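You operate a simulated robot arm through the tools that you are given. There is no shell and no other tool. Be economical: measure what you need, move in short steps, check, and stop when the job is done.

You run a simulated two-armed robot. Do the job below in one go: nothing can be reset, and whatever is moved stays where it is left.

TASK
Open the test drain tap till the engine starts, then hush, stop and reset it.
Fine: jockey selector OFF first, and it ends back at AUTO; close the tap before STOP, STOP before RESET; no other button. Where these are worked on the way, their far stop is far enough and under half their travel is too little: jockey selector.

Only the result counts: the job must be done as asked and must still hold three seconds after the hand-in. Knocking over, shifting, dropping, spilling or breaking anything else fails it.

THE ROBOT
Two 7-joint arms with fingered hands on one trunk, on a base that drives. Base frame: it is fixed to the floor where the robot stands at the start and does not move with it; the origin is under the middle of the robot, x ahead of it, y to its left, z up. Units: mm, rad, N and s.
The left shoulder is at the start at [70, 132, 1217], the right one opposite. With the tool pointing down near the work surface each hand reaches from about 100 to 600 mm from the robot's upright axis, wherever it stands, measured 20 degrees to its own side. Places, roughly: brass key [-300, 1200, 1100]; crank one button [-200, 1100, 1300]; crank two button [-200, 1000, 1300]; hush button [-200, 1000, 1200]; jockey outlet valve [900, -300, 500]; jockey selector [600, 0, 1300]; lamp test button [-200, 1100, 1200]; mode selector [-300, 1200, 1300]; power selector [700, -100, 1300]; red control cabinet [-100, 1100, 900]; square reset button [-100, 900, 1200]; stop button [-100, 900, 1300]; test drain tap [1000, -400, 700]. Payload 2.3 kg a hand.
Tool frame (each hand has its own): the origin (TCP) lies between the finger pads and is the grasp point; the fingertips stand 25 mm ahead of it; z points along the fingers, y is the line along which they close. Largest opening 88 mm; the body of the gripper starts 29 mm behind the TCP. The gripper is a hand of 3 fingers: y runs from the thumb to the fingers, the wrist lies at [-13, -97, -162] in the tool frame.
Orientation is that of the tool frame in the base frame, as a unit quaternion [w, x, y, z]. With the fingers straight down and the wrist toward the robot, the tool's x, y and z point along [0, 1, 0], [1, 0, 0] and [0, 0, -1] of the base frame.

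THE INTERFACE
- The arms move only by the tool send_rows. It takes "left_deltas", "right_deltas" or both (then of equal length, played together; a hand with none holds still); each is one flat list of numbers, 6 for each row, row after row: the shift along the tool's x, y, z in units of 250 mm (1.0 is 250 mm), then the turn, a rotation vector about the tool's x, y, z in units of 120 degrees (1.0 is 120 degrees). In form: [x, y, z, ax, ay, az, x, y, z, ax, ay, az, ...]. A call has 1 to 10 rows; each row is the pose to reach, as a shift and turn from the pose commanded when the call began, along the tool's axes at that moment. A call with a number of a shift or a turn outside -1 to 1 is refused whole. A row lasts 0.2 s, in which the tool goes at most 50 mm and 0.15 rad; a call with a longer step from one row to the next is refused whole. Where a pose cannot be reached the arm comes as near as it can. A force on the tool above 40 N (or 10 N above the force at the start of the call, whichever is more), or a blocked arm, ends the call early, and 0.2 s more pass. In this call time passes only in rows, and 0.2 s behind the last. It gives the time, the measured TCP pose, the force on the tool (base axes), the opening and the grip force at its end, in the units of the frame above (readings bear some noise), with the torque about the TCP (base axes, N m) and any sound that the robot's microphone picked up.
- Cameras (640 x 400 px; columns grow to the right, rows downward): "scene" is now at [88.8, 69.2, 1521.8]; the picture's right is [0.87, -0.50, -0.00], its down [-0.37, -0.63, -0.68] and it looks along [0.34, 0.59, -0.73] (base axes); focal length 214 px, centre (320, 200). "left" rides on the left gripper at [-58, -85, -99] in its tool frame; the picture's right is [-0.67, -0.35, 0.66], its down [0.69, -0.63, 0.37] and it looks along [0.29, 0.69, 0.66] (tool axes); focal length 261 px, centre (320, 200). "right" rides on the right gripper at [58, -85, -99] in its tool frame; the picture's right is [-0.67, 0.35, -0.66], its down [-0.69, -0.63, 0.37] and it looks along [-0.29, 0.69, 0.66] (tool axes); focal length 261 px, centre (320, 200). There is no depth. A picture from a camera that has moved, and an enlarged one, comes with that camera's place and axes in the base frame and with its lens.
- snapshot(camera): a new picture of that camera. No time passes.
- raise_lower(by): slides the trunk up (or, below 0, down) by that many mm; the arms and the scene camera ride with it, the base frame stays. It gives what a move gives, with no picture.
- roll_base(legs): drives the robot by 1 to 6 legs, each [ahead, left, turn to the left] in mm, mm and rad, along the robot's own axes; the way and the turn of a leg run together, so that a leg with both is an arc; at most 1500 mm and 3.142 rad a leg. The arms and the cameras ride along, it lands a little off, and it stops where it bumps. It gives what a move gives.
- curl_fingers(index, middle, thumb_bend, thumb_turn, hand): sets how far each is bent, from 0 (flat) to 100 (curled in); at 30 the hand is open as for a grip, at 70 the pads meet at the TCP. One left out holds its place. A second passes; each finger stops where it meets its share of the squeeze, and holds until it gets a number again. It is the only way to open and close the hand. It gives what a move gives, with no picture; readings hold the bend of each and the force on the fingers (four entries, about 0 where the hand has none), thumb and palm. thumb_turn goes from beside the hand (0) to across from the fingers (100), as for a grip.
- head_to(pan, tilt): turns the head with the scene camera to pan (to the left, within 1.501 rad either way) and tilt (down, from -0.506 to 1.204), counted from straight ahead of the robot. It gives what a move gives.
- zoom(camera, box): a new picture of the part [left, top, right, bottom] of that camera's present view, enlarged. No time passes.
- close_job(): hands the job in; it is judged then, once.

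Go step by step. Nothing tells you exact positions but the pictures and the camera data: compare them with the known pose of the tool, close in by small moves and look again before you grip or let go. The budget is 120 turns and 88 pictures, counting those below and the enlarged ones. Unless the task says otherwise, let go and move clear before handing in, and close with one line.

The tools are called by a JSON object that holds its "fn" and its "kwargs". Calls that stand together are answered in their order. send_rows: Moves the arms, as the interface text tells. Its arguments: {"type":"object","properties":{"left_deltas":{"type":"array"},"right_deltas":{"type":"array"}},"required":[]} The other tools are called the same way: raise_lower (by) slides the trunk up or down; curl_fingers (index, middle, thumb_bend, thumb_turn, hand) moves the fingers one by one; roll_base (legs) drives the base; head_to (pan, tilt) turns the head that bears the scene camera; snapshot (camera) takes a picture; zoom (camera, box) takes an enlarged picture of a part of a camera's view; close_job () hands the job in.

At the start:

```text
t: 0.0
left_eef_pos: [293.9, 350.2, 999.0]
left_ee_rot: [0.0, 0.707, 0.707, 0.0]
left_force: [0.0, 0.7, 0.0]
left_moment: [0.03, 0.01, -0.03]
left_grip_width: 87.6
left_finger_force: 0.0
left_shape: jaw
left_bend: [30.0, 30.0, 30.0, 98.0]
left_finger forces: [0.1, 0.1, 0.0, 0.0, 0.1, 0.0]
right_eef_pos: [417.1, 36.7, 1000.8]
right_ee_rot: [0.0, 0.707, 0.707, -0.001]
right_force: [0.7, -0.4, -0.6]
right_moment: [-0.03, 0.03, 0.02]
right_grip_width: 87.6
right_finger_force: 0.1
right_shape: jaw
right_bend: [30.0, 30.0, 30.0, 98.0]
right_finger forces: [0.0, 0.0, 0.1, 0.1, 0.0, 0.0]
trunk travel left (down, up): [-775.0, 65.0]
robot x, y, heading: [-1.9, -1.2, 0.002]
head pan, tilt: [1.045, 0.817]
```

scene: 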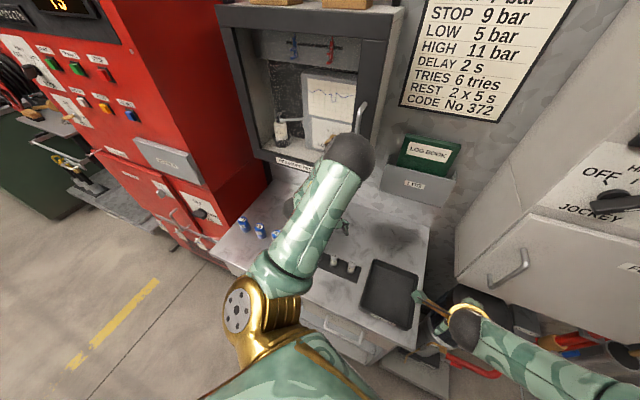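
right: 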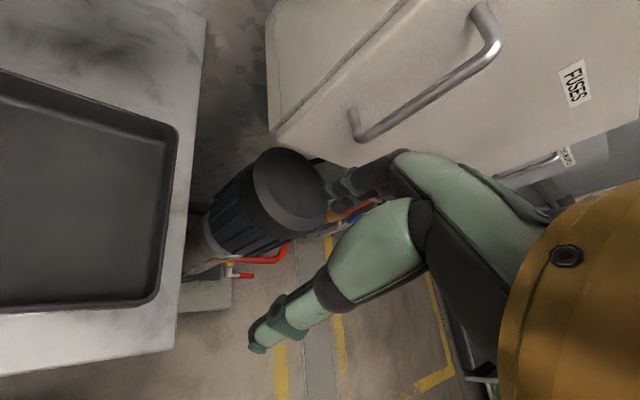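
left: 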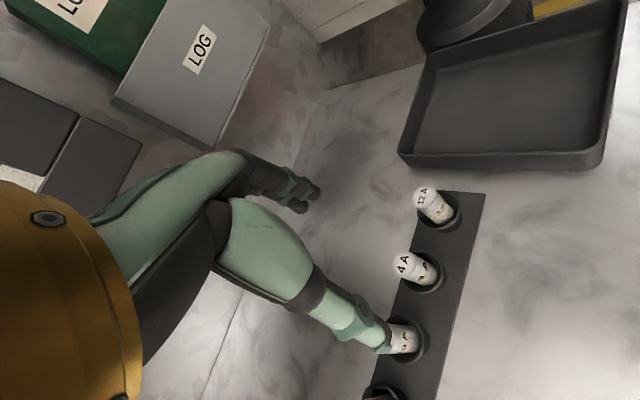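

The scene shows a red cabinet to the left, a bench ahead-left, and a gray jockey cabinet ahead. I'll look around with the head first.

{"fn": "head_to", "kwargs": {"pan": 0.0, "tilt": 0.4}}

{"fn": "snapshot", "kwargs": {"camera": "scene"}}

{"fn": "head_to", "kwargs": {"pan": -0.5, "tilt": 0.8}}

{"fn": "snapshot", "kwargs": {"camera": "scene"}}

{"fn": "head_to", "kwargs": {"pan": 1.5, "tilt": 0.3}}

{"fn": "snapshot", "kwargs": {"camera": "scene"}}

```text
t: 1.3
left_eef_pos: [293.8, 350.2, 998.9]
left_ee_rot: [0.0, 0.707, 0.707, 0.0]
left_force: [-0.5, 1.2, -0.7]
left_moment: [-0.04, 0.0, -0.01]
left_grip_width: 87.5
left_finger_force: 0.1
left_shape: jaw
left_bend: [30.0, 30.0, 30.0, 98.0]
left_finger forces: [0.0, 0.0, 0.0, 0.1, 0.1, 0.1]
right_eef_pos: [416.1, 36.5, 999.8]
right_ee_rot: [0.0, 0.707, 0.707, 0.001]
right_force: [0.7, 0.5, -1.2]
right_moment: [0.03, -0.02, -0.01]
right_grip_width: 87.2
right_finger_force: 0.0
right_shape: jaw
right_bend: [30.0, 30.0, 30.0, 98.0]
right_finger forces: [0.0, 0.1, 0.0, 0.0, 0.0, 0.0]
trunk travel left (down, up): [-775.0, 65.0]
robot x, y, heading: [-2.6, 1.2, 0.004]
head pan, tilt: [0.0, 0.4]
```

```text
84 pictures are left
camera scene: at [141.4, 0.3, 1558.3], right [0.0, -1.0, 0.0], down [-0.39, 0.0, -0.92], along [0.92, 0.0, -0.39], focal length 214 px, centre (320, 200)
```

scene: 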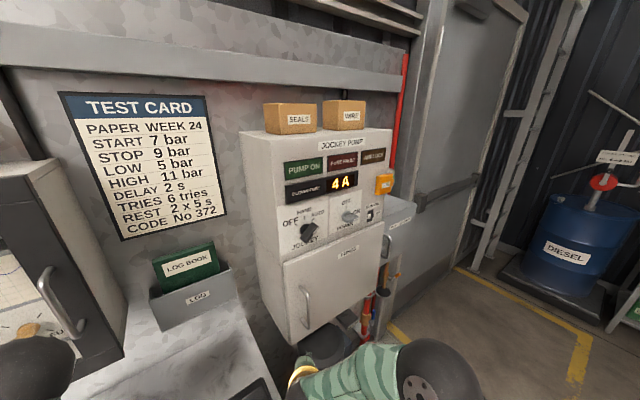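

```text
t: 2.2
left_eef_pos: [293.5, 350.7, 1000.6]
left_ee_rot: [0.0, 0.707, 0.707, -0.001]
left_force: [-0.2, -0.2, -1.1]
left_moment: [0.01, 0.0, 0.0]
left_grip_width: 87.5
left_finger_force: 0.1
left_shape: jaw
left_bend: [30.0, 30.0, 30.0, 98.0]
left_finger forces: [0.1, 0.1, 0.1, 0.0, 0.0, 0.0]
right_eef_pos: [416.3, 37.5, 999.5]
right_ee_rot: [0.001, 0.707, 0.707, 0.0]
right_force: [0.1, -0.1, 0.4]
right_moment: [0.05, -0.01, -0.02]
right_grip_width: 87.7
right_finger_force: 0.0
right_shape: jaw
right_bend: [30.0, 30.0, 30.0, 98.0]
right_finger forces: [0.0, 0.1, 0.1, 0.0, 0.0, 0.0]
trunk travel left (down, up): [-775.0, 65.0]
robot x, y, heading: [-0.0, -2.7, 0.001]
head pan, tilt: [-0.499, 0.799]
```

```text
83 pictures are left
camera scene: at [119.6, -38.3, 1523.3], right [-0.48, -0.88, 0.0], down [-0.63, 0.34, -0.7], along [0.61, -0.33, -0.72], focal length 214 px, centre (320, 200)
```

scene: 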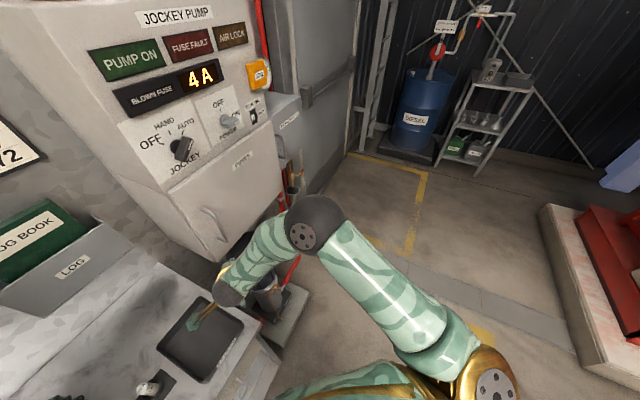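

```text
t: 4.2
left_eef_pos: [293.9, 350.3, 999.4]
left_ee_rot: [0.0, 0.707, 0.707, -0.001]
left_force: [0.7, -0.3, -0.2]
left_moment: [0.0, -0.01, 0.0]
left_grip_width: 87.5
left_finger_force: 0.1
left_shape: jaw
left_bend: [30.0, 30.0, 30.0, 98.0]
left_finger forces: [0.1, 0.0, 0.1, 0.0, 0.0, 0.0]
right_eef_pos: [416.1, 36.7, 1000.1]
right_ee_rot: [0.0, 0.708, 0.706, 0.001]
right_force: [-0.3, 0.4, -0.1]
right_moment: [-0.01, 0.02, 0.04]
right_grip_width: 87.8
right_finger_force: 0.0
right_shape: jaw
right_bend: [30.0, 30.0, 30.0, 98.0]
right_finger forces: [0.1, 0.0, 0.0, 0.0, 0.0, 0.0]
trunk travel left (down, up): [-775.0, 65.0]
robot x, y, heading: [-3.4, -5.1, -0.001]
head pan, tilt: [1.499, 0.3]
```

```text
82 pictures are left
camera scene: at [55.5, 93.3, 1567.5], right [1.0, -0.07, 0.0], down [-0.02, -0.3, -0.96], along [0.07, 0.95, -0.3], focal length 214 px, centre (320, 200)
```

scene: 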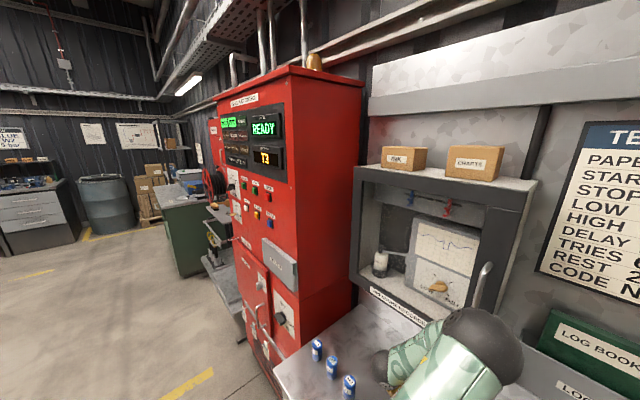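

The jockey panel is ahead at around [600,0,1300], and the red cabinet face is at the far left. I'll zoom in on the jockey panel and the buttons.

{"fn": "zoom", "kwargs": {"camera": "scene", "box": [200, 90, 320, 240]}}

{"fn": "head_to", "kwargs": {"pan": -0.1, "tilt": 0.5}}

{"fn": "zoom", "kwargs": {"camera": "scene", "box": [200, 80, 400, 240]}}

{"fn": "zoom", "kwargs": {"camera": "scene", "box": [260, 200, 460, 325]}}

```text
2.67 times, centred on (260, 165) of scene
camera zoom: at [55.5, 93.3, 1567.5], right [1.0, -0.07, 0.0], down [-0.02, -0.3, -0.96], along [0.07, 0.95, -0.3], focal length 572 px, centre (480, 293)
```

zoom: 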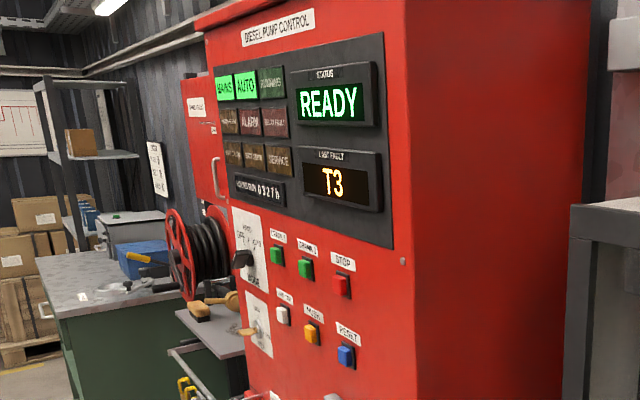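

```text
t: 5.8
left_eef_pos: [294.1, 350.4, 999.3]
left_ee_rot: [0.0, 0.707, 0.707, 0.001]
left_force: [1.0, -0.2, -1.1]
left_moment: [0.02, 0.0, 0.01]
left_grip_width: 87.6
left_finger_force: 0.1
left_shape: jaw
left_bend: [30.0, 30.0, 30.0, 98.0]
left_finger forces: [0.1, 0.1, 0.0, 0.1, 0.0, 0.1]
right_eef_pos: [415.1, 37.0, 999.6]
right_ee_rot: [0.0, 0.707, 0.707, 0.0]
right_force: [0.1, 0.8, 0.8]
right_moment: [-0.03, 0.0, -0.03]
right_grip_width: 87.8
right_finger_force: 0.0
right_shape: jaw
right_bend: [30.0, 30.0, 30.0, 98.0]
right_finger forces: [0.1, 0.1, 0.1, 0.0, 0.1, 0.0]
trunk travel left (down, up): [-775.0, 65.0]
robot x, y, heading: [-0.2, -0.9, -0.002]
head pan, tilt: [-0.099, 0.499]
```

```text
2.50 times, centred on (300, 160) of scene
camera zoom: at [139.3, -8.8, 1549.2], right [-0.1, -1.0, 0.0], down [-0.48, 0.05, -0.88], along [0.87, -0.09, -0.48], focal length 536 px, centre (370, 300)
```

zoom: 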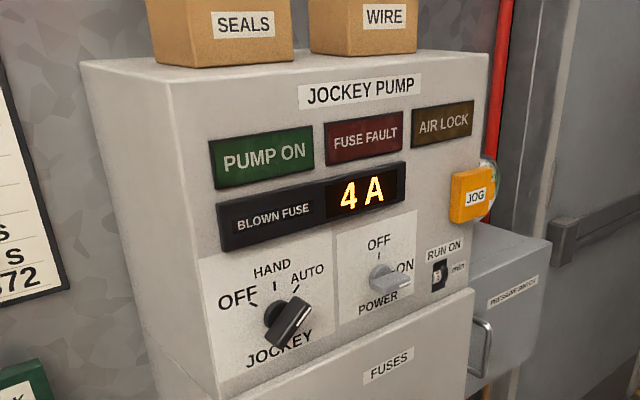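

```text
3.20 times, centred on (360, 262) of scene
camera zoom: at [139.3, -8.8, 1549.2], right [-0.1, -1.0, 0.0], down [-0.48, 0.05, -0.88], along [0.87, -0.09, -0.48], focal length 686 px, centre (192, 0)
```

zoom: 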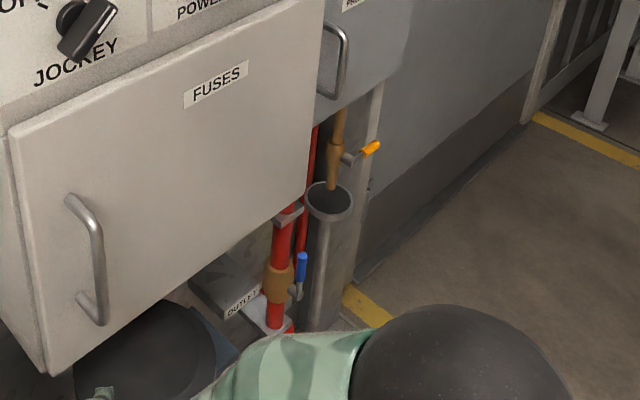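

The jockey knob is at AUTO, and the orange lever on the brown pipe looks like the drain tap. The wall runs along about (0.55,-0.84), so I'll lift the hands, turn to face it, and strafe right in front of the selector.

{"fn": "send_rows", "kwargs": {"left_deltas": [0, 0, -0.2, 0, 0, 0, 0, -0.1, -0.4, 0, 0, 0, 0, -0.2, -0.56, 0, 0, 0, 0, -0.3, -0.6, 0, 0, 0], "right_deltas": [0, 0, -0.2, 0, 0, 0, 0, -0.1, -0.4, 0, 0, 0, 0, -0.2, -0.56, 0, 0, 0, 0, -0.3, -0.6, 0, 0, 0]}}

{"fn": "roll_base", "kwargs": {"legs": [[0, 0, 0.58], [-20, -150, 0]]}}

{"fn": "head_to", "kwargs": {"pan": -0.3, "tilt": 0.5}}

{"fn": "snapshot", "kwargs": {"camera": "scene"}}

```text
refused: row 2 steps farther than a row can; nothing moved
```

```text
t: 8.9
left_eef_pos: [113.8, 320.6, 998.5]
left_ee_rot: [0.001, 0.467, 0.884, 0.0]
left_force: [-0.9, -0.5, -0.7]
left_moment: [-0.01, 0.0, 0.06]
left_grip_width: 87.4
left_finger_force: 0.0
left_shape: jaw
left_bend: [30.0, 30.0, 30.0, 98.0]
left_finger forces: [0.1, 0.0, 0.0, 0.0, 0.0, 0.0]
right_eef_pos: [390.5, 129.2, 999.6]
right_ee_rot: [0.001, 0.467, 0.884, -0.001]
right_force: [0.3, -0.1, 0.6]
right_moment: [0.02, -0.02, 0.0]
right_grip_width: 87.6
right_finger_force: 0.1
right_shape: jaw
right_bend: [30.0, 30.0, 30.0, 98.0]
right_finger forces: [0.1, 0.0, 0.0, 0.0, 0.0, 0.0]
trunk travel left (down, up): [-775.0, 65.0]
robot x, y, heading: [66.9, -138.0, 0.597]
head pan, tilt: [-0.099, 0.499]
```

```text
t: 9.6
left_eef_pos: [114.7, 318.7, 999.6]
left_ee_rot: [0.0, 0.467, 0.884, 0.0]
left_force: [-0.1, 0.0, 0.3]
left_moment: [-0.03, 0.0, -0.04]
left_grip_width: 87.8
left_finger_force: 0.0
left_shape: jaw
left_bend: [30.0, 30.0, 30.0, 98.0]
left_finger forces: [0.0, 0.0, 0.0, 0.1, 0.1, 0.1]
right_eef_pos: [392.7, 125.6, 999.8]
right_ee_rot: [-0.001, 0.467, 0.884, 0.0]
right_force: [-0.1, 0.2, 0.8]
right_moment: [0.04, 0.0, 0.02]
right_grip_width: 87.7
right_finger_force: 0.0
right_shape: jaw
right_bend: [30.0, 30.0, 30.0, 98.0]
right_finger forces: [0.0, 0.1, 0.0, 0.0, 0.0, 0.1]
trunk travel left (down, up): [-775.0, 65.0]
robot x, y, heading: [68.7, -138.6, 0.599]
head pan, tilt: [-0.3, 0.499]
```

```text
78 pictures are left
camera scene: at [196.3, -82.3, 1549.2], right [0.29, -0.96, 0.0], down [-0.46, -0.14, -0.88], along [0.84, 0.26, -0.48], focal length 214 px, centre (320, 200)
```

scene: 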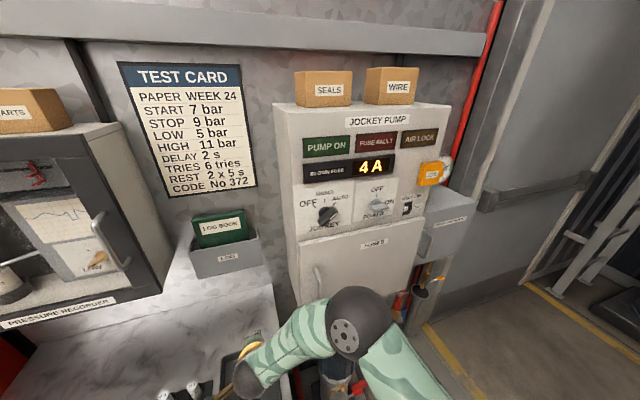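

The knob triangulates to about [608, 25, 1277]. Now I'll raise the right hand and pitch it to point at the wall.

{"fn": "send_rows", "kwargs": {"right_deltas": [-0.05, -0.015, -0.08, -0.07, 0, 0, -0.1, -0.03, -0.16, -0.14, 0, 0, -0.15, -0.045, -0.24, -0.21, 0, 0, -0.2, -0.06, -0.32, -0.28, 0, 0, -0.25, -0.075, -0.4, -0.35, 0, 0, -0.3, -0.09, -0.48, -0.42, 0, 0, -0.35, -0.105, -0.56, -0.49, 0, 0, -0.4, -0.12, -0.64, -0.56, 0, 0, -0.45, -0.135, -0.72, -0.63, 0, 0, -0.5, -0.15, -0.8, -0.7, 0, 0]}}

{"fn": "snapshot", "kwargs": {"camera": "scene"}}

{"fn": "snapshot", "kwargs": {"camera": "right"}}

```text
t: 11.8
left_eef_pos: [115.1, 317.1, 1000.6]
left_ee_rot: [0.0, 0.467, 0.884, -0.001]
left_force: [0.1, 0.5, 0.7]
left_moment: [-0.01, 0.0, -0.01]
left_grip_width: 87.6
left_finger_force: 0.1
left_shape: jaw
left_bend: [30.0, 30.0, 30.0, 98.0]
left_finger forces: [0.0, 0.1, 0.0, 0.0, 0.0, 0.1]
right_eef_pos: [465.9, 17.8, 1251.2]
right_ee_rot: [0.308, 0.369, 0.647, 0.591]
right_force: [-0.4, 0.2, 0.4]
right_moment: [0.0, -0.02, 0.03]
right_grip_width: 87.9
right_finger_force: 0.1
right_shape: jaw
right_bend: [30.0, 30.0, 30.0, 98.0]
right_finger forces: [0.1, 0.0, 0.0, 0.0, 0.1, 0.1]
right hand out of reach, approached as far as the arm can: row 8, 9, 10
trunk travel left (down, up): [-775.0, 65.0]
robot x, y, heading: [71.8, -140.1, 0.597]
head pan, tilt: [-0.3, 0.499]
```

```text
77 pictures are left
camera scene: at [195.9, -82.7, 1549.2], right [0.29, -0.96, 0.0], down [-0.46, -0.14, -0.88], along [0.84, 0.26, -0.48], focal length 214 px, centre (320, 200)
```

scene: 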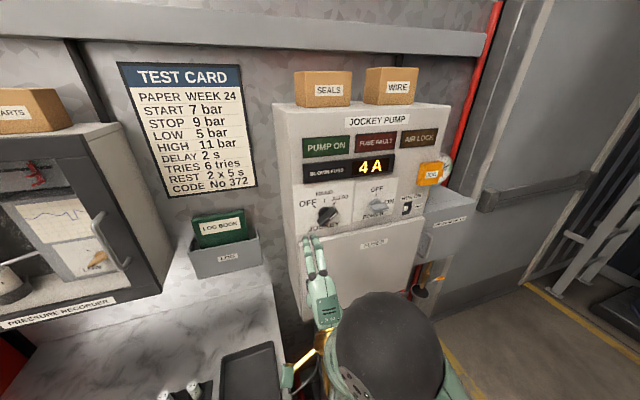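

```text
76 pictures are left
camera right: at [343.4, 10.5, 1179.1], right [-0.15, -0.91, 0.39], down [0.6, -0.4, -0.69], along [0.78, 0.14, 0.6], focal length 261 px, centre (320, 200)
```

right: 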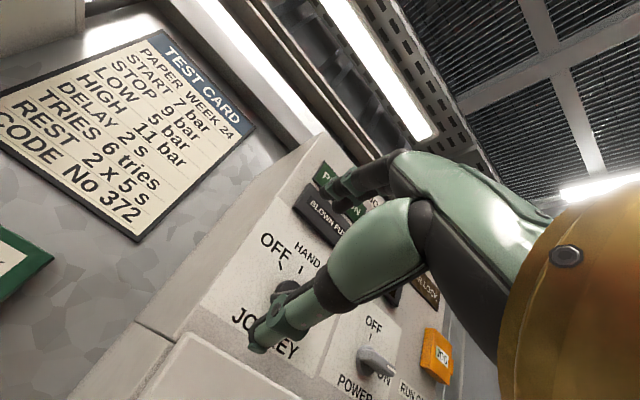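

The hand points at the wall, but the arm is too folded, so I'll back the base up a little. Then I'll roll the hand so it closes sideways, with the fingers pinched to push the lever.

{"fn": "roll_base", "kwargs": {"legs": [[-120, 0, 0]]}}

{"fn": "curl_fingers", "kwargs": {"hand": "right", "index": 70, "middle": 70, "thumb_bend": 70}}

{"fn": "send_rows", "kwargs": {"right_deltas": [-0.05, 0.015, 0.03, 0, 0, -0.07, -0.1, 0.03, 0.06, 0, 0, -0.14, -0.15, 0.045, 0.09, 0, 0, -0.21, -0.2, 0.06, 0.12, 0, 0, -0.28, -0.25, 0.075, 0.15, 0, 0, -0.35, -0.3, 0.09, 0.18, 0, 0, -0.42, -0.35, 0.105, 0.21, 0, 0, -0.49, -0.4, 0.12, 0.24, 0, 0, -0.56, -0.45, 0.135, 0.27, 0, 0, -0.63, -0.5, 0.15, 0.3, 0, 0, -0.7]}}

{"fn": "snapshot", "kwargs": {"camera": "scene"}}

{"fn": "snapshot", "kwargs": {"camera": "right"}}

```text
t: 13.0
left_eef_pos: [16.8, 250.7, 999.1]
left_ee_rot: [-0.001, 0.468, 0.884, -0.002]
left_force: [-0.1, -0.4, 0.2]
left_moment: [0.0, 0.02, -0.01]
left_grip_width: 87.6
left_finger_force: 0.0
left_shape: jaw
left_bend: [30.0, 30.0, 30.0, 98.0]
left_finger forces: [0.1, 0.0, 0.0, 0.1, 0.1, 0.0]
right_eef_pos: [368.9, -46.3, 1251.5]
right_ee_rot: [0.306, 0.368, 0.648, 0.593]
right_force: [0.1, -0.5, 0.1]
right_moment: [-0.02, -0.03, -0.05]
right_grip_width: 87.7
right_finger_force: 0.0
right_shape: jaw
right_bend: [30.0, 30.0, 30.0, 98.0]
right_finger forces: [0.1, 0.1, 0.0, 0.0, 0.0, 0.1]
trunk travel left (down, up): [-775.0, 65.0]
robot x, y, heading: [-31.2, -204.8, 0.597]
head pan, tilt: [-0.3, 0.499]
```

```text
t: 14.0
left_eef_pos: [14.7, 250.2, 999.1]
left_ee_rot: [0.0, 0.467, 0.884, 0.001]
left_force: [0.1, -0.3, -0.1]
left_moment: [0.02, 0.01, -0.01]
left_grip_width: 87.7
left_finger_force: 0.1
left_shape: jaw
left_bend: [30.0, 30.0, 30.0, 98.0]
left_finger forces: [0.0, 0.1, 0.0, 0.0, 0.0, 0.1]
right_eef_pos: [366.6, -50.2, 1254.1]
right_ee_rot: [0.304, 0.372, 0.644, 0.595]
right_force: [0.5, 0.1, 1.1]
right_moment: [0.01, -0.04, 0.02]
right_grip_width: 0.0
right_finger_force: 0.0
right_shape: fingers
right_bend: [70.0, 70.0, 70.0, 98.0]
right_finger forces: [0.0, 0.1, 0.0, 0.1, 0.0, 0.0]
trunk travel left (down, up): [-775.0, 65.0]
robot x, y, heading: [-29.5, -204.3, 0.591]
head pan, tilt: [-0.3, 0.499]
```

```text
t: 16.2
left_eef_pos: [16.1, 249.3, 1000.4]
left_ee_rot: [-0.001, 0.469, 0.883, 0.0]
left_force: [0.2, 0.2, 0.3]
left_moment: [0.02, 0.07, 0.0]
left_grip_width: 87.8
left_finger_force: 0.0
left_shape: jaw
left_bend: [30.0, 30.0, 30.0, 98.0]
left_finger forces: [0.0, 0.0, 0.0, 0.0, 0.0, 0.0]
right_eef_pos: [502.6, -111.8, 1276.6]
right_ee_rot: [0.626, -0.161, 0.726, 0.236]
right_force: [0.0, -1.5, -0.3]
right_moment: [0.0, 0.01, 0.04]
right_grip_width: 0.1
right_finger_force: 0.3
right_shape: fingers
right_bend: [70.0, 70.0, 70.0, 98.0]
right_finger forces: [0.0, 0.0, 0.0, 0.0, 0.0, 0.0]
trunk travel left (down, up): [-775.0, 65.0]
robot x, y, heading: [-31.2, -205.9, 0.598]
head pan, tilt: [-0.3, 0.499]
```

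```text
75 pictures are left
camera scene: at [97.4, -150.3, 1549.1], right [0.29, -0.96, 0.0], down [-0.46, -0.14, -0.88], along [0.84, 0.26, -0.48], focal length 214 px, centre (320, 200)
```

scene: 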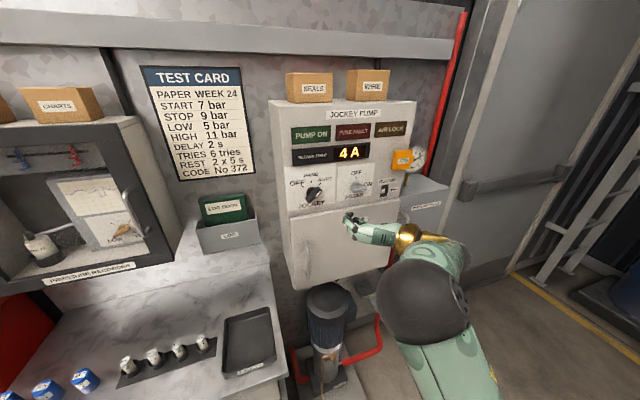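

```text
74 pictures are left
camera right: at [455.1, -233.4, 1217.9], right [-0.62, -0.1, 0.78], down [0.75, -0.37, 0.55], along [0.23, 0.92, 0.31], focal length 261 px, centre (320, 200)
```

right: 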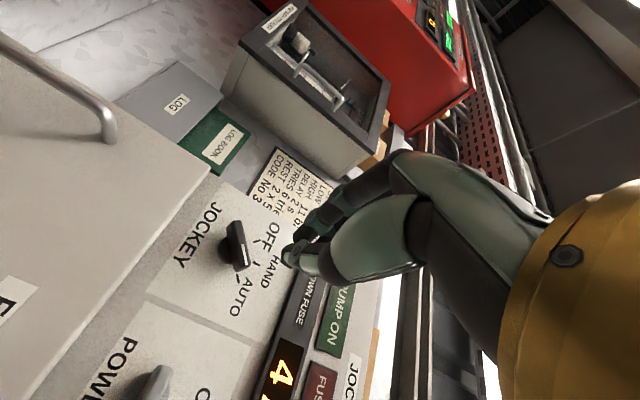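

Knob confirmed near [609, 24, 1279], and the pinched tip is about 50 mm to its right. I'll level the hand and advance part way.

{"fn": "send_rows", "kwargs": {"right_deltas": [-0.04, 0, 0.13, 0, -0.017, -0.022, -0.08, 0, 0.26, 0, -0.034, -0.044, -0.12, 0, 0.38, 0, -0.05, -0.067]}}

{"fn": "zoom", "kwargs": {"camera": "scene", "box": [270, 130, 430, 230]}}

{"fn": "snapshot", "kwargs": {"camera": "right"}}

```text
t: 17.0
left_eef_pos: [17.7, 250.6, 999.7]
left_ee_rot: [0.0, 0.468, 0.883, -0.001]
left_force: [-0.4, 0.6, 0.7]
left_moment: [0.01, -0.02, 0.02]
left_grip_width: 87.6
left_finger_force: 0.1
left_shape: jaw
left_bend: [30.0, 30.0, 30.0, 98.0]
left_finger forces: [0.1, 0.0, 0.0, 0.0, 0.0, 0.0]
right_eef_pos: [585.3, -63.8, 1296.1]
right_ee_rot: [0.677, -0.197, 0.681, 0.2]
right_force: [0.9, 0.7, 0.3]
right_moment: [0.01, -0.02, 0.01]
right_grip_width: 0.0
right_finger_force: 0.0
right_shape: fingers
right_bend: [70.0, 70.0, 70.0, 98.0]
right_finger forces: [0.1, 0.1, 0.1, 0.0, 0.0, 0.0]
trunk travel left (down, up): [-775.0, 65.0]
robot x, y, heading: [-31.9, -207.2, 0.595]
head pan, tilt: [-0.3, 0.499]
```

```text
4.00 times, centred on (350, 180) of scene
camera zoom: at [98.1, -149.9, 1549.0], right [0.29, -0.96, 0.0], down [-0.46, -0.14, -0.88], along [0.84, 0.26, -0.48], focal length 858 px, centre (200, 280)
```

zoom: 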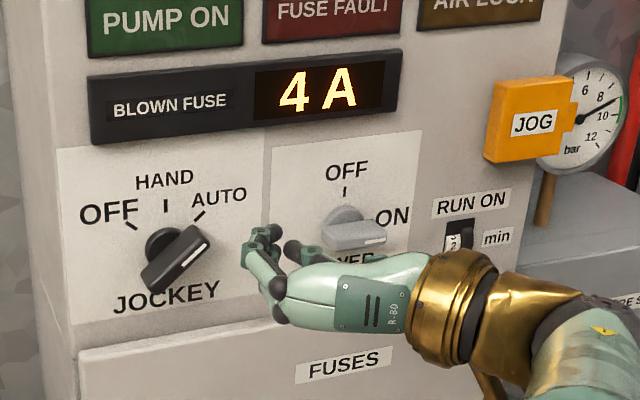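

```text
72 pictures are left
camera right: at [547.8, -188.1, 1238.5], right [-0.74, -0.06, 0.67], down [0.65, -0.34, 0.68], along [0.18, 0.94, 0.29], focal length 261 px, centre (320, 200)
```

right: 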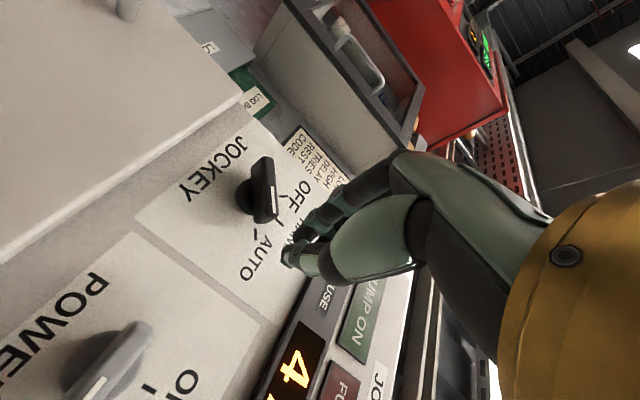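

The lever's front is about 70 mm ahead of the TCP, its tip about 37 mm left and 14 mm below. I'll advance beside it to overlap, then push left.

{"fn": "send_rows", "kwargs": {"right_deltas": [0.0, 0, 0.1, 0, 0, 0, 0.03, 0, 0.18, 0, 0, 0, 0.03, 0, 0.24, 0, 0, 0]}}

{"fn": "zoom", "kwargs": {"camera": "scene", "box": [270, 130, 430, 230]}}

{"fn": "snapshot", "kwargs": {"camera": "right"}}

```text
t: 17.8
left_eef_pos: [15.2, 249.7, 1000.0]
left_ee_rot: [0.001, 0.468, 0.884, 0.0]
left_force: [0.1, 1.2, 0.1]
left_moment: [-0.01, -0.02, 0.01]
left_grip_width: 87.7
left_finger_force: 0.0
left_shape: jaw
left_bend: [30.0, 30.0, 30.0, 98.0]
left_finger forces: [0.0, 0.0, 0.1, 0.0, 0.0, 0.0]
right_eef_pos: [634.4, -30.7, 1287.1]
right_ee_rot: [0.677, -0.196, 0.681, 0.2]
right_force: [0.5, 0.2, 0.1]
right_moment: [0.02, 0.02, 0.02]
right_grip_width: 0.0
right_finger_force: 0.1
right_shape: fingers
right_bend: [70.0, 70.0, 70.0, 98.0]
right_finger forces: [0.0, 0.0, 0.0, 0.0, 0.0, 0.0]
trunk travel left (down, up): [-775.0, 65.0]
robot x, y, heading: [-27.4, -206.1, 0.595]
head pan, tilt: [-0.3, 0.499]
```

```text
4.00 times, centred on (350, 180) of scene
camera zoom: at [97.7, -150.7, 1549.1], right [0.29, -0.96, 0.0], down [-0.46, -0.14, -0.88], along [0.84, 0.26, -0.48], focal length 858 px, centre (200, 280)
```

zoom: 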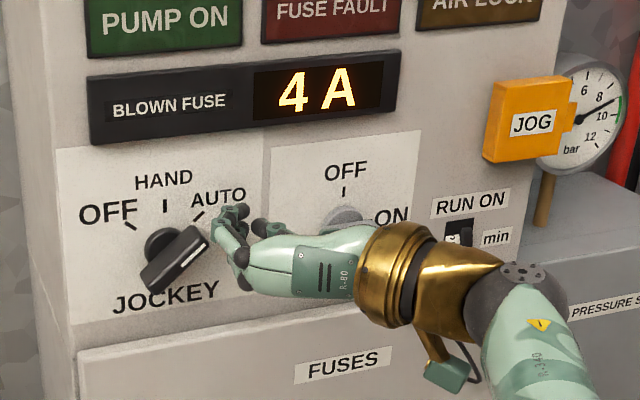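

```text
70 pictures are left
camera right: at [596.4, -154.8, 1228.9], right [-0.74, -0.06, 0.67], down [0.65, -0.34, 0.68], along [0.18, 0.94, 0.29], focal length 261 px, centre (320, 200)
```

right: 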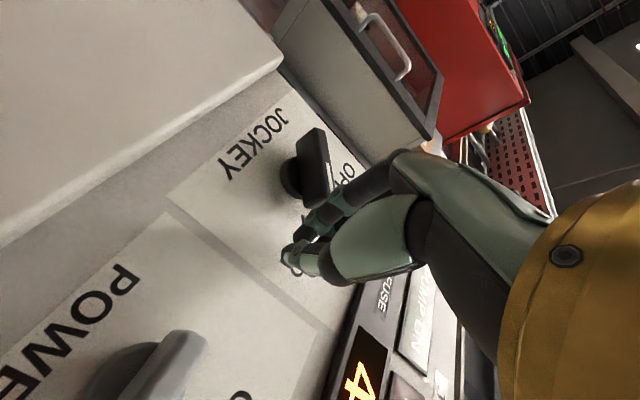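

The tips sit beside the lever end. Now I push left in an arc over the top toward OFF.

{"fn": "send_rows", "kwargs": {"right_deltas": [0, 0.06, 0, 0, 0, 0, -0.01, 0.12, 0, 0, 0, 0, -0.025, 0.17, 0, 0, 0, 0, -0.03, 0.21, 0, 0, 0, 0, -0.03, 0.24, 0, 0, 0, 0, -0.02, 0.27, 0, 0, 0, 0]}}

{"fn": "zoom", "kwargs": {"camera": "scene", "box": [270, 130, 430, 230]}}

```text
t: 19.2
left_eef_pos: [14.7, 249.0, 1000.1]
left_ee_rot: [0.001, 0.467, 0.884, 0.002]
left_force: [0.0, -0.4, -0.8]
left_moment: [-0.01, -0.05, 0.01]
left_grip_width: 87.6
left_finger_force: 0.0
left_shape: jaw
left_bend: [30.0, 30.0, 30.0, 98.0]
left_finger forces: [0.0, 0.0, 0.0, 0.0, 0.0, 0.0]
right_eef_pos: [598.6, 25.5, 1295.2]
right_ee_rot: [0.678, -0.197, 0.679, 0.2]
right_force: [1.7, 0.2, 6.2]
right_moment: [0.1, -0.06, 0.0]
right_grip_width: 0.0
right_finger_force: 3.8
right_shape: fingers
right_bend: [70.0, 70.0, 70.0, 98.0]
right_finger forces: [6.7, 0.1, 0.0, 0.1, 0.0, 0.0]
trunk travel left (down, up): [-775.0, 65.0]
robot x, y, heading: [-32.4, -205.7, 0.602]
head pan, tilt: [-0.3, 0.499]
```

```text
4.00 times, centred on (350, 180) of scene
camera zoom: at [95.0, -152.1, 1549.5], right [0.29, -0.96, 0.0], down [-0.46, -0.14, -0.88], along [0.84, 0.26, -0.48], focal length 858 px, centre (200, 280)
```

zoom: 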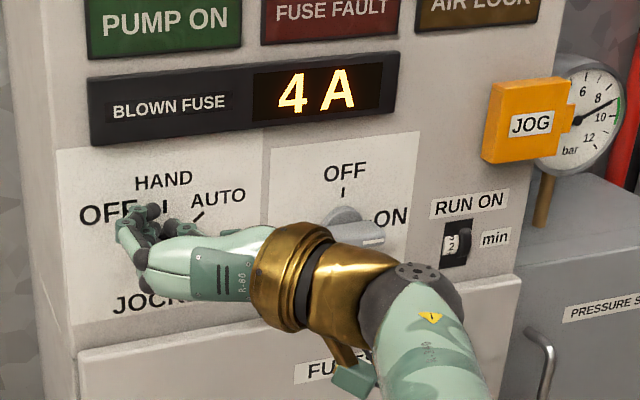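

The lever has gone past the top, with force now upward on the finger. I'll press further left and down, then back off to look.

{"fn": "send_rows", "kwargs": {"right_deltas": [0.01, 0.02, 0, 0, 0, 0, 0.03, 0.04, 0, 0, 0, 0, 0.05, 0.05, 0, 0, 0, 0, 0.06, 0.05, 0, 0, 0, 0]}}

{"fn": "snapshot", "kwargs": {"camera": "right"}}

```text
t: 19.9
left_eef_pos: [17.0, 248.5, 1000.6]
left_ee_rot: [0.001, 0.468, 0.884, 0.001]
left_force: [-0.1, 0.5, 0.8]
left_moment: [-0.01, 0.02, -0.01]
left_grip_width: 87.6
left_finger_force: 0.0
left_shape: jaw
left_bend: [30.0, 30.0, 30.0, 98.0]
left_finger forces: [0.0, 0.1, 0.0, 0.1, 0.0, 0.0]
right_eef_pos: [594.7, 30.0, 1293.0]
right_ee_rot: [0.683, -0.191, 0.676, 0.201]
right_force: [5.2, -2.6, 12.2]
right_moment: [0.17, -0.19, -0.1]
right_grip_width: 0.2
right_finger_force: 6.6
right_shape: fingers
right_bend: [70.0, 70.0, 69.0, 98.0]
right_finger forces: [12.7, 0.0, 0.0, 0.0, 0.0, 0.1]
trunk travel left (down, up): [-775.0, 65.0]
robot x, y, heading: [-30.2, -207.2, 0.592]
head pan, tilt: [-0.3, 0.499]
stopped in row 3 (right hand): the force on the tool passed its limit at 45 N (the readings are from after the stop); the commanded pose is now the measured one
```

```text
68 pictures are left
camera right: at [557.0, -94.4, 1233.4], right [-0.75, -0.06, 0.66], down [0.64, -0.35, 0.68], along [0.19, 0.93, 0.3], focal length 261 px, centre (320, 200)
```

right: 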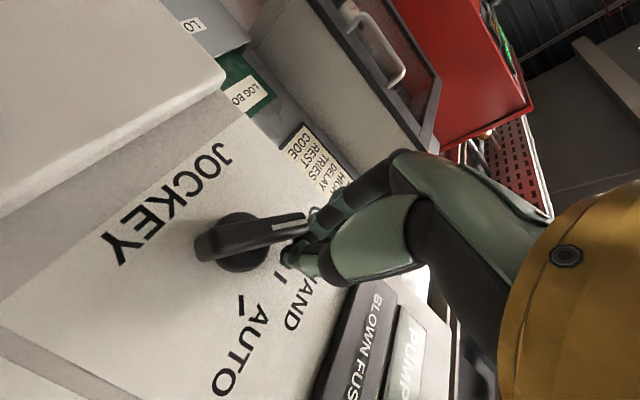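

It hit a hard stop, probably OFF. I'll withdraw and look.

{"fn": "send_rows", "kwargs": {"right_deltas": [-0.06, -0.06, 0, 0, 0, 0, -0.1, -0.12, -0.1, 0, 0, 0, -0.1, -0.12, -0.26, 0, 0, 0, -0.1, -0.12, -0.44, 0, 0, 0]}}

{"fn": "zoom", "kwargs": {"camera": "scene", "box": [270, 130, 430, 230]}}

{"fn": "snapshot", "kwargs": {"camera": "right"}}

```text
t: 20.9
left_eef_pos: [16.3, 249.9, 999.8]
left_ee_rot: [0.001, 0.468, 0.884, 0.002]
left_force: [-0.8, -0.4, 0.3]
left_moment: [-0.01, 0.0, -0.01]
left_grip_width: 87.2
left_finger_force: 0.0
left_shape: jaw
left_bend: [30.0, 30.0, 30.0, 98.0]
left_finger forces: [0.1, 0.0, 0.0, 0.0, 0.0, 0.0]
right_eef_pos: [514.8, -54.4, 1316.1]
right_ee_rot: [0.683, -0.194, 0.675, 0.2]
right_force: [0.5, -0.2, 0.2]
right_moment: [0.03, -0.01, 0.06]
right_grip_width: 0.1
right_finger_force: 0.2
right_shape: fingers
right_bend: [70.0, 70.0, 70.0, 98.0]
right_finger forces: [0.0, 0.1, 0.0, 0.1, 0.1, 0.1]
trunk travel left (down, up): [-775.0, 65.0]
robot x, y, heading: [-31.8, -205.6, 0.594]
head pan, tilt: [-0.3, 0.499]
```

```text
4.00 times, centred on (350, 180) of scene
camera zoom: at [95.2, -150.8, 1549.3], right [0.29, -0.96, 0.0], down [-0.46, -0.14, -0.88], along [0.84, 0.26, -0.48], focal length 858 px, centre (200, 280)
```

zoom: 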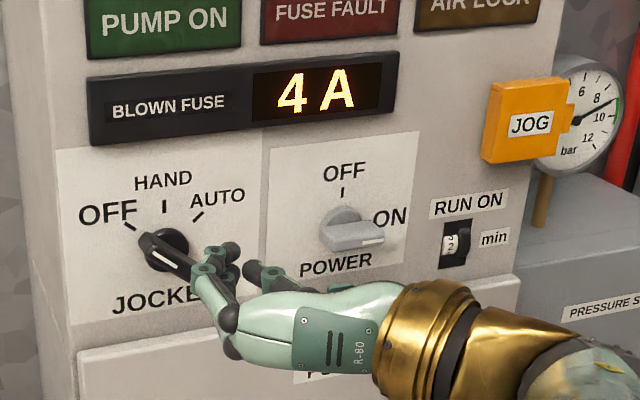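

```text
66 pictures are left
camera right: at [477.0, -178.2, 1255.6], right [-0.74, -0.06, 0.66], down [0.64, -0.34, 0.69], along [0.18, 0.94, 0.3], focal length 261 px, centre (320, 200)
```

right: 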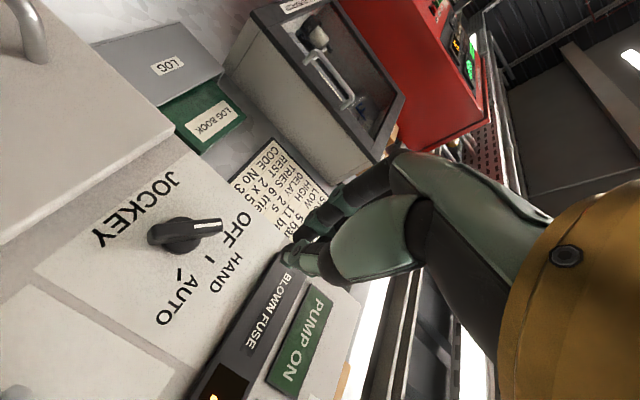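

Selector is at OFF. Now I'll back away and strafe right toward the drain tap, then look down at it.

{"fn": "roll_base", "kwargs": {"legs": [[-150, 0, 0], [0, -600, 0]]}}

{"fn": "head_to", "kwargs": {"pan": -0.1, "tilt": 0.6}}

{"fn": "snapshot", "kwargs": {"camera": "scene"}}

```text
t: 25.3
left_eef_pos: [235.0, -338.3, 999.6]
left_ee_rot: [0.0, 0.467, 0.884, 0.0]
left_force: [-0.2, -0.3, -0.2]
left_moment: [-0.01, -0.01, 0.0]
left_grip_width: 87.7
left_finger_force: 0.1
left_shape: jaw
left_bend: [30.0, 30.0, 30.0, 98.0]
left_finger forces: [0.0, 0.0, 0.0, 0.0, 0.0, 0.0]
right_eef_pos: [736.1, -639.6, 1315.1]
right_ee_rot: [0.681, -0.194, 0.677, 0.201]
right_force: [-0.3, -0.2, -0.9]
right_moment: [0.0, 0.01, 0.01]
right_grip_width: 0.2
right_finger_force: 0.1
right_shape: fingers
right_bend: [70.0, 70.0, 70.0, 98.0]
right_finger forces: [0.0, 0.1, 0.0, 0.0, 0.0, 0.0]
trunk travel left (down, up): [-775.0, 65.0]
robot x, y, heading: [191.7, -792.6, 0.602]
head pan, tilt: [-0.3, 0.499]
```

```text
t: 26.0
left_eef_pos: [236.1, -339.2, 1000.1]
left_ee_rot: [0.0, 0.467, 0.884, -0.001]
left_force: [1.0, -0.5, 0.5]
left_moment: [0.01, 0.01, 0.01]
left_grip_width: 87.5
left_finger_force: 0.0
left_shape: jaw
left_bend: [30.0, 30.0, 30.0, 98.0]
left_finger forces: [0.1, 0.1, 0.1, 0.0, 0.0, 0.0]
right_eef_pos: [736.1, -640.2, 1313.9]
right_ee_rot: [0.681, -0.195, 0.676, 0.201]
right_force: [-0.9, 0.9, -1.2]
right_moment: [0.01, 0.01, 0.02]
right_grip_width: 0.0
right_finger_force: 0.1
right_shape: fingers
right_bend: [70.0, 70.0, 70.0, 98.0]
right_finger forces: [0.1, 0.0, 0.1, 0.1, 0.0, 0.0]
trunk travel left (down, up): [-775.0, 65.0]
robot x, y, heading: [187.6, -794.6, 0.598]
head pan, tilt: [-0.099, 0.6]
```

```text
65 pictures are left
camera scene: at [308.5, -723.4, 1540.1], right [0.48, -0.88, 0.0], down [-0.5, -0.27, -0.83], along [0.72, 0.39, -0.56], focal length 214 px, centre (320, 200)
```

scene: 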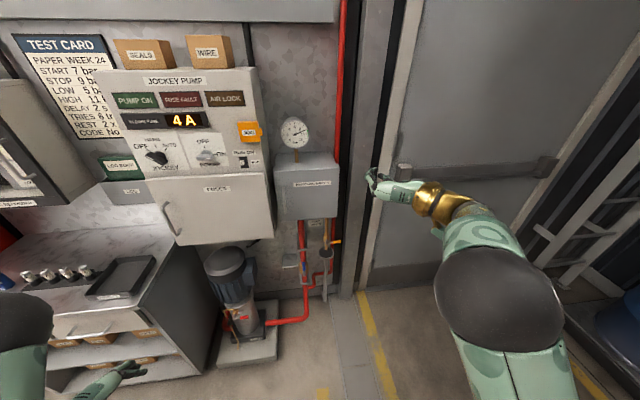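

I can see the pressure switch box with piping below, and the orange tap handle at about (337,242). Zooming in.

{"fn": "zoom", "kwargs": {"camera": "scene", "box": [270, 200, 370, 310]}}

```text
3.64 times, centred on (320, 255) of scene
camera zoom: at [308.5, -723.4, 1540.1], right [0.48, -0.88, 0.0], down [-0.5, -0.27, -0.83], along [0.72, 0.39, -0.56], focal length 780 px, centre (320, 0)
```

zoom: 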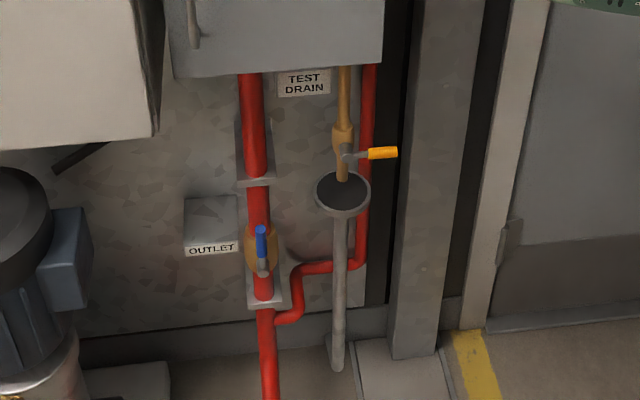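

Tap pivot ≈ [1042,-374,711], with the handle pointing right to ≈ [1061,-439,729]. It's closed across the pipe. I'll lower the trunk, then drive closer, and roll the hand so that the fingers close vertically round the handle.

{"fn": "raise_lower", "kwargs": {"by": -585}}

{"fn": "roll_base", "kwargs": {"legs": [[230, 0, 0]]}}

{"fn": "send_rows", "kwargs": {"right_deltas": [0, 0, 0, 0, 0, 0.07, 0, 0, 0, 0, 0, 0.14, 0, 0, 0, 0, 0, 0.21, 0, 0, 0, 0, 0, 0.28, 0, 0, 0, 0, 0, 0.35, 0, 0, 0, 0, 0, 0.42, 0, 0, 0, 0, 0, 0.49, 0, 0, 0, 0, 0, 0.56, 0, 0, 0, 0, 0, 0.63, 0, 0, 0, 0, 0, 0.7]}}

{"fn": "snapshot", "kwargs": {"camera": "scene"}}

{"fn": "snapshot", "kwargs": {"camera": "right"}}

```text
refused: -585 is not a number from -400 to 400
```

```text
t: 27.8
left_eef_pos: [424.8, -210.9, 1000.1]
left_ee_rot: [0.001, 0.468, 0.884, 0.001]
left_force: [-0.2, -0.2, -0.6]
left_moment: [-0.01, 0.0, 0.01]
left_grip_width: 87.6
left_finger_force: 0.0
left_shape: jaw
left_bend: [30.0, 30.0, 30.0, 98.0]
left_finger forces: [0.0, 0.1, 0.0, 0.0, 0.1, 0.0]
right_eef_pos: [924.0, -515.3, 1316.1]
right_ee_rot: [0.683, -0.193, 0.675, 0.2]
right_force: [0.2, -0.1, -0.7]
right_moment: [0.04, 0.02, 0.02]
right_grip_width: 0.0
right_finger_force: 0.1
right_shape: fingers
right_bend: [70.0, 70.0, 70.0, 98.0]
right_finger forces: [0.0, 0.0, 0.0, 0.0, 0.1, 0.0]
trunk travel left (down, up): [-775.0, 65.0]
robot x, y, heading: [378.9, -666.6, 0.596]
head pan, tilt: [-0.099, 0.6]
```

```text
t: 30.0
left_eef_pos: [425.7, -209.7, 1000.0]
left_ee_rot: [0.0, 0.468, 0.884, 0.001]
left_force: [-0.1, 0.4, 0.5]
left_moment: [-0.03, -0.02, 0.03]
left_grip_width: 87.7
left_finger_force: 0.0
left_shape: jaw
left_bend: [30.0, 30.0, 30.0, 98.0]
left_finger forces: [0.1, 0.1, 0.1, 0.0, 0.0, 0.1]
right_eef_pos: [927.5, -512.2, 1314.2]
right_ee_rot: [0.371, 0.31, 0.632, 0.605]
right_force: [0.4, -0.4, 0.2]
right_moment: [-0.01, 0.03, 0.03]
right_grip_width: 0.1
right_finger_force: 0.0
right_shape: fingers
right_bend: [70.0, 70.0, 70.0, 98.0]
right_finger forces: [0.0, 0.0, 0.1, 0.0, 0.0, 0.0]
trunk travel left (down, up): [-775.0, 65.0]
robot x, y, heading: [381.2, -666.4, 0.596]
head pan, tilt: [-0.099, 0.6]
```

```text
63 pictures are left
camera scene: at [497.7, -594.7, 1540.1], right [0.48, -0.88, 0.0], down [-0.5, -0.27, -0.82], along [0.73, 0.39, -0.57], focal length 214 px, centre (320, 200)
```

scene: 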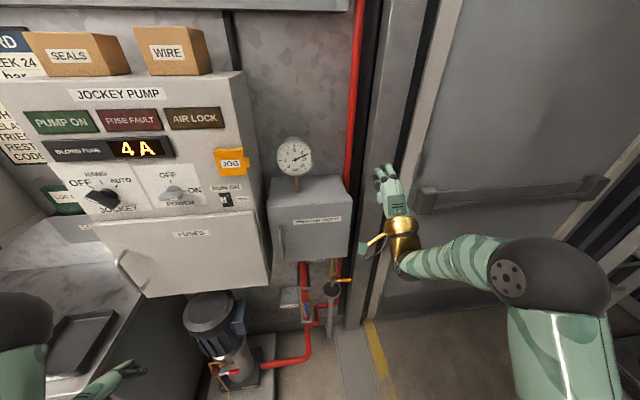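

```text
62 pictures are left
camera right: at [817.5, -523.7, 1223.0], right [-0.22, -0.89, 0.4], down [0.71, -0.43, -0.56], along [0.67, 0.17, 0.72], focal length 261 px, centre (320, 200)
```

right: 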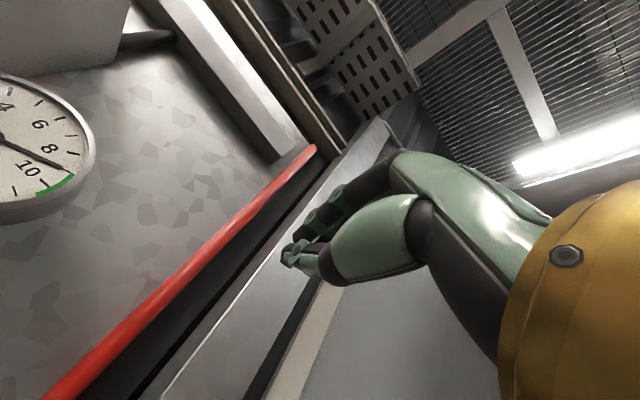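

The drive happened first but it's clear. Lowering the trunk now in two steps.

{"fn": "raise_lower", "kwargs": {"by": -300}}

{"fn": "zoom", "kwargs": {"camera": "scene", "box": [270, 140, 430, 240]}}

{"fn": "raise_lower", "kwargs": {"by": -285}}

{"fn": "head_to", "kwargs": {"pan": -0.1, "tilt": 0.4}}

{"fn": "snapshot", "kwargs": {"camera": "scene"}}

{"fn": "snapshot", "kwargs": {"camera": "right"}}

```text
t: 33.0
left_eef_pos: [426.6, -210.0, 699.9]
left_ee_rot: [0.0, 0.468, 0.884, 0.0]
left_force: [0.2, -0.5, 0.8]
left_moment: [0.02, 0.02, -0.01]
left_grip_width: 87.8
left_finger_force: 0.1
left_shape: jaw
left_bend: [30.0, 30.0, 30.0, 98.0]
left_finger forces: [0.1, 0.0, 0.0, 0.0, 0.1, 0.0]
right_eef_pos: [926.4, -512.8, 1014.4]
right_ee_rot: [0.372, 0.308, 0.633, 0.605]
right_force: [-0.4, -0.3, 0.1]
right_moment: [-0.04, -0.03, 0.02]
right_grip_width: 0.0
right_finger_force: 0.0
right_shape: fingers
right_bend: [70.0, 70.0, 70.0, 98.0]
right_finger forces: [0.0, 0.0, 0.0, 0.0, 0.1, 0.0]
trunk travel left (down, up): [-475.0, 365.0]
robot x, y, heading: [378.3, -665.7, 0.594]
head pan, tilt: [-0.099, 0.6]
```

```text
4.00 times, centred on (350, 190) of scene
camera zoom: at [497.5, -595.0, 1240.1], right [0.48, -0.88, 0.0], down [-0.5, -0.27, -0.82], along [0.73, 0.39, -0.57], focal length 858 px, centre (200, 240)
```

zoom: 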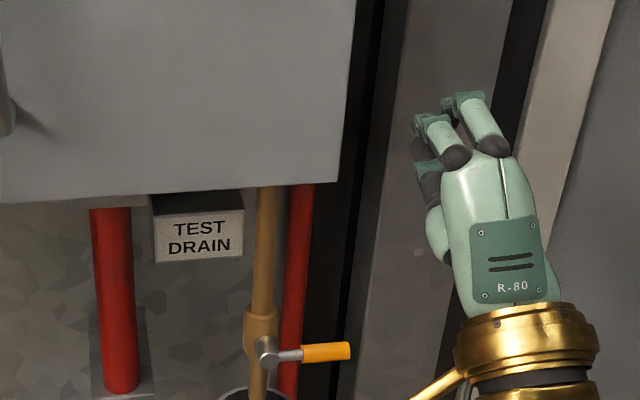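

```text
t: 35.8
left_eef_pos: [426.8, -210.8, 413.0]
left_ee_rot: [0.0, 0.468, 0.884, 0.0]
left_force: [-0.5, 0.6, -0.9]
left_moment: [0.06, 0.01, 0.0]
left_grip_width: 87.9
left_finger_force: 0.1
left_shape: jaw
left_bend: [30.0, 30.0, 30.0, 98.0]
left_finger forces: [0.0, 0.0, 0.0, 0.0, 0.1, 0.0]
right_eef_pos: [925.8, -514.0, 728.8]
right_ee_rot: [0.372, 0.309, 0.633, 0.605]
right_force: [-0.3, -0.3, -0.5]
right_moment: [0.01, -0.03, 0.0]
right_grip_width: 0.2
right_finger_force: 0.0
right_shape: fingers
right_bend: [70.0, 70.0, 70.0, 98.0]
right_finger forces: [0.1, 0.0, 0.0, 0.0, 0.0, 0.0]
trunk travel left (down, up): [-190.0, 650.0]
robot x, y, heading: [379.8, -667.4, 0.597]
head pan, tilt: [-0.099, 0.6]
```

```text
t: 36.6
left_eef_pos: [427.2, -210.2, 415.7]
left_ee_rot: [0.0, 0.469, 0.883, -0.001]
left_force: [0.9, 0.4, -0.1]
left_moment: [-0.01, 0.03, -0.03]
left_grip_width: 87.6
left_finger_force: 0.1
left_shape: jaw
left_bend: [30.0, 30.0, 30.0, 98.0]
left_finger forces: [0.0, 0.1, 0.0, 0.0, 0.0, 0.0]
right_eef_pos: [925.9, -514.6, 729.5]
right_ee_rot: [0.372, 0.309, 0.633, 0.605]
right_force: [-0.3, -0.3, 0.5]
right_moment: [0.0, -0.01, -0.01]
right_grip_width: 0.0
right_finger_force: 0.1
right_shape: fingers
right_bend: [70.0, 70.0, 70.0, 98.0]
right_finger forces: [0.1, 0.1, 0.1, 0.0, 0.1, 0.0]
trunk travel left (down, up): [-190.0, 650.0]
robot x, y, heading: [380.1, -662.9, 0.598]
head pan, tilt: [-0.099, 0.4]
```

```text
60 pictures are left
camera scene: at [501.3, -593.0, 973.2], right [0.48, -0.88, 0.0], down [-0.34, -0.19, -0.92], along [0.81, 0.44, -0.39], focal length 214 px, centre (320, 200)
```

scene: 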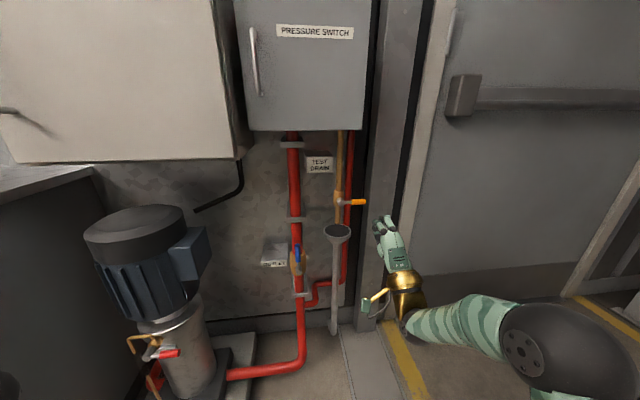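

```text
59 pictures are left
camera right: at [817.4, -524.1, 638.0], right [-0.22, -0.89, 0.41], down [0.71, -0.43, -0.56], along [0.67, 0.17, 0.72], focal length 261 px, centre (320, 200)
```

right: 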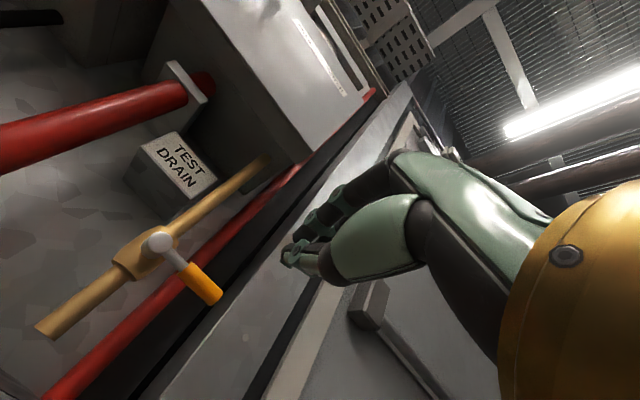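

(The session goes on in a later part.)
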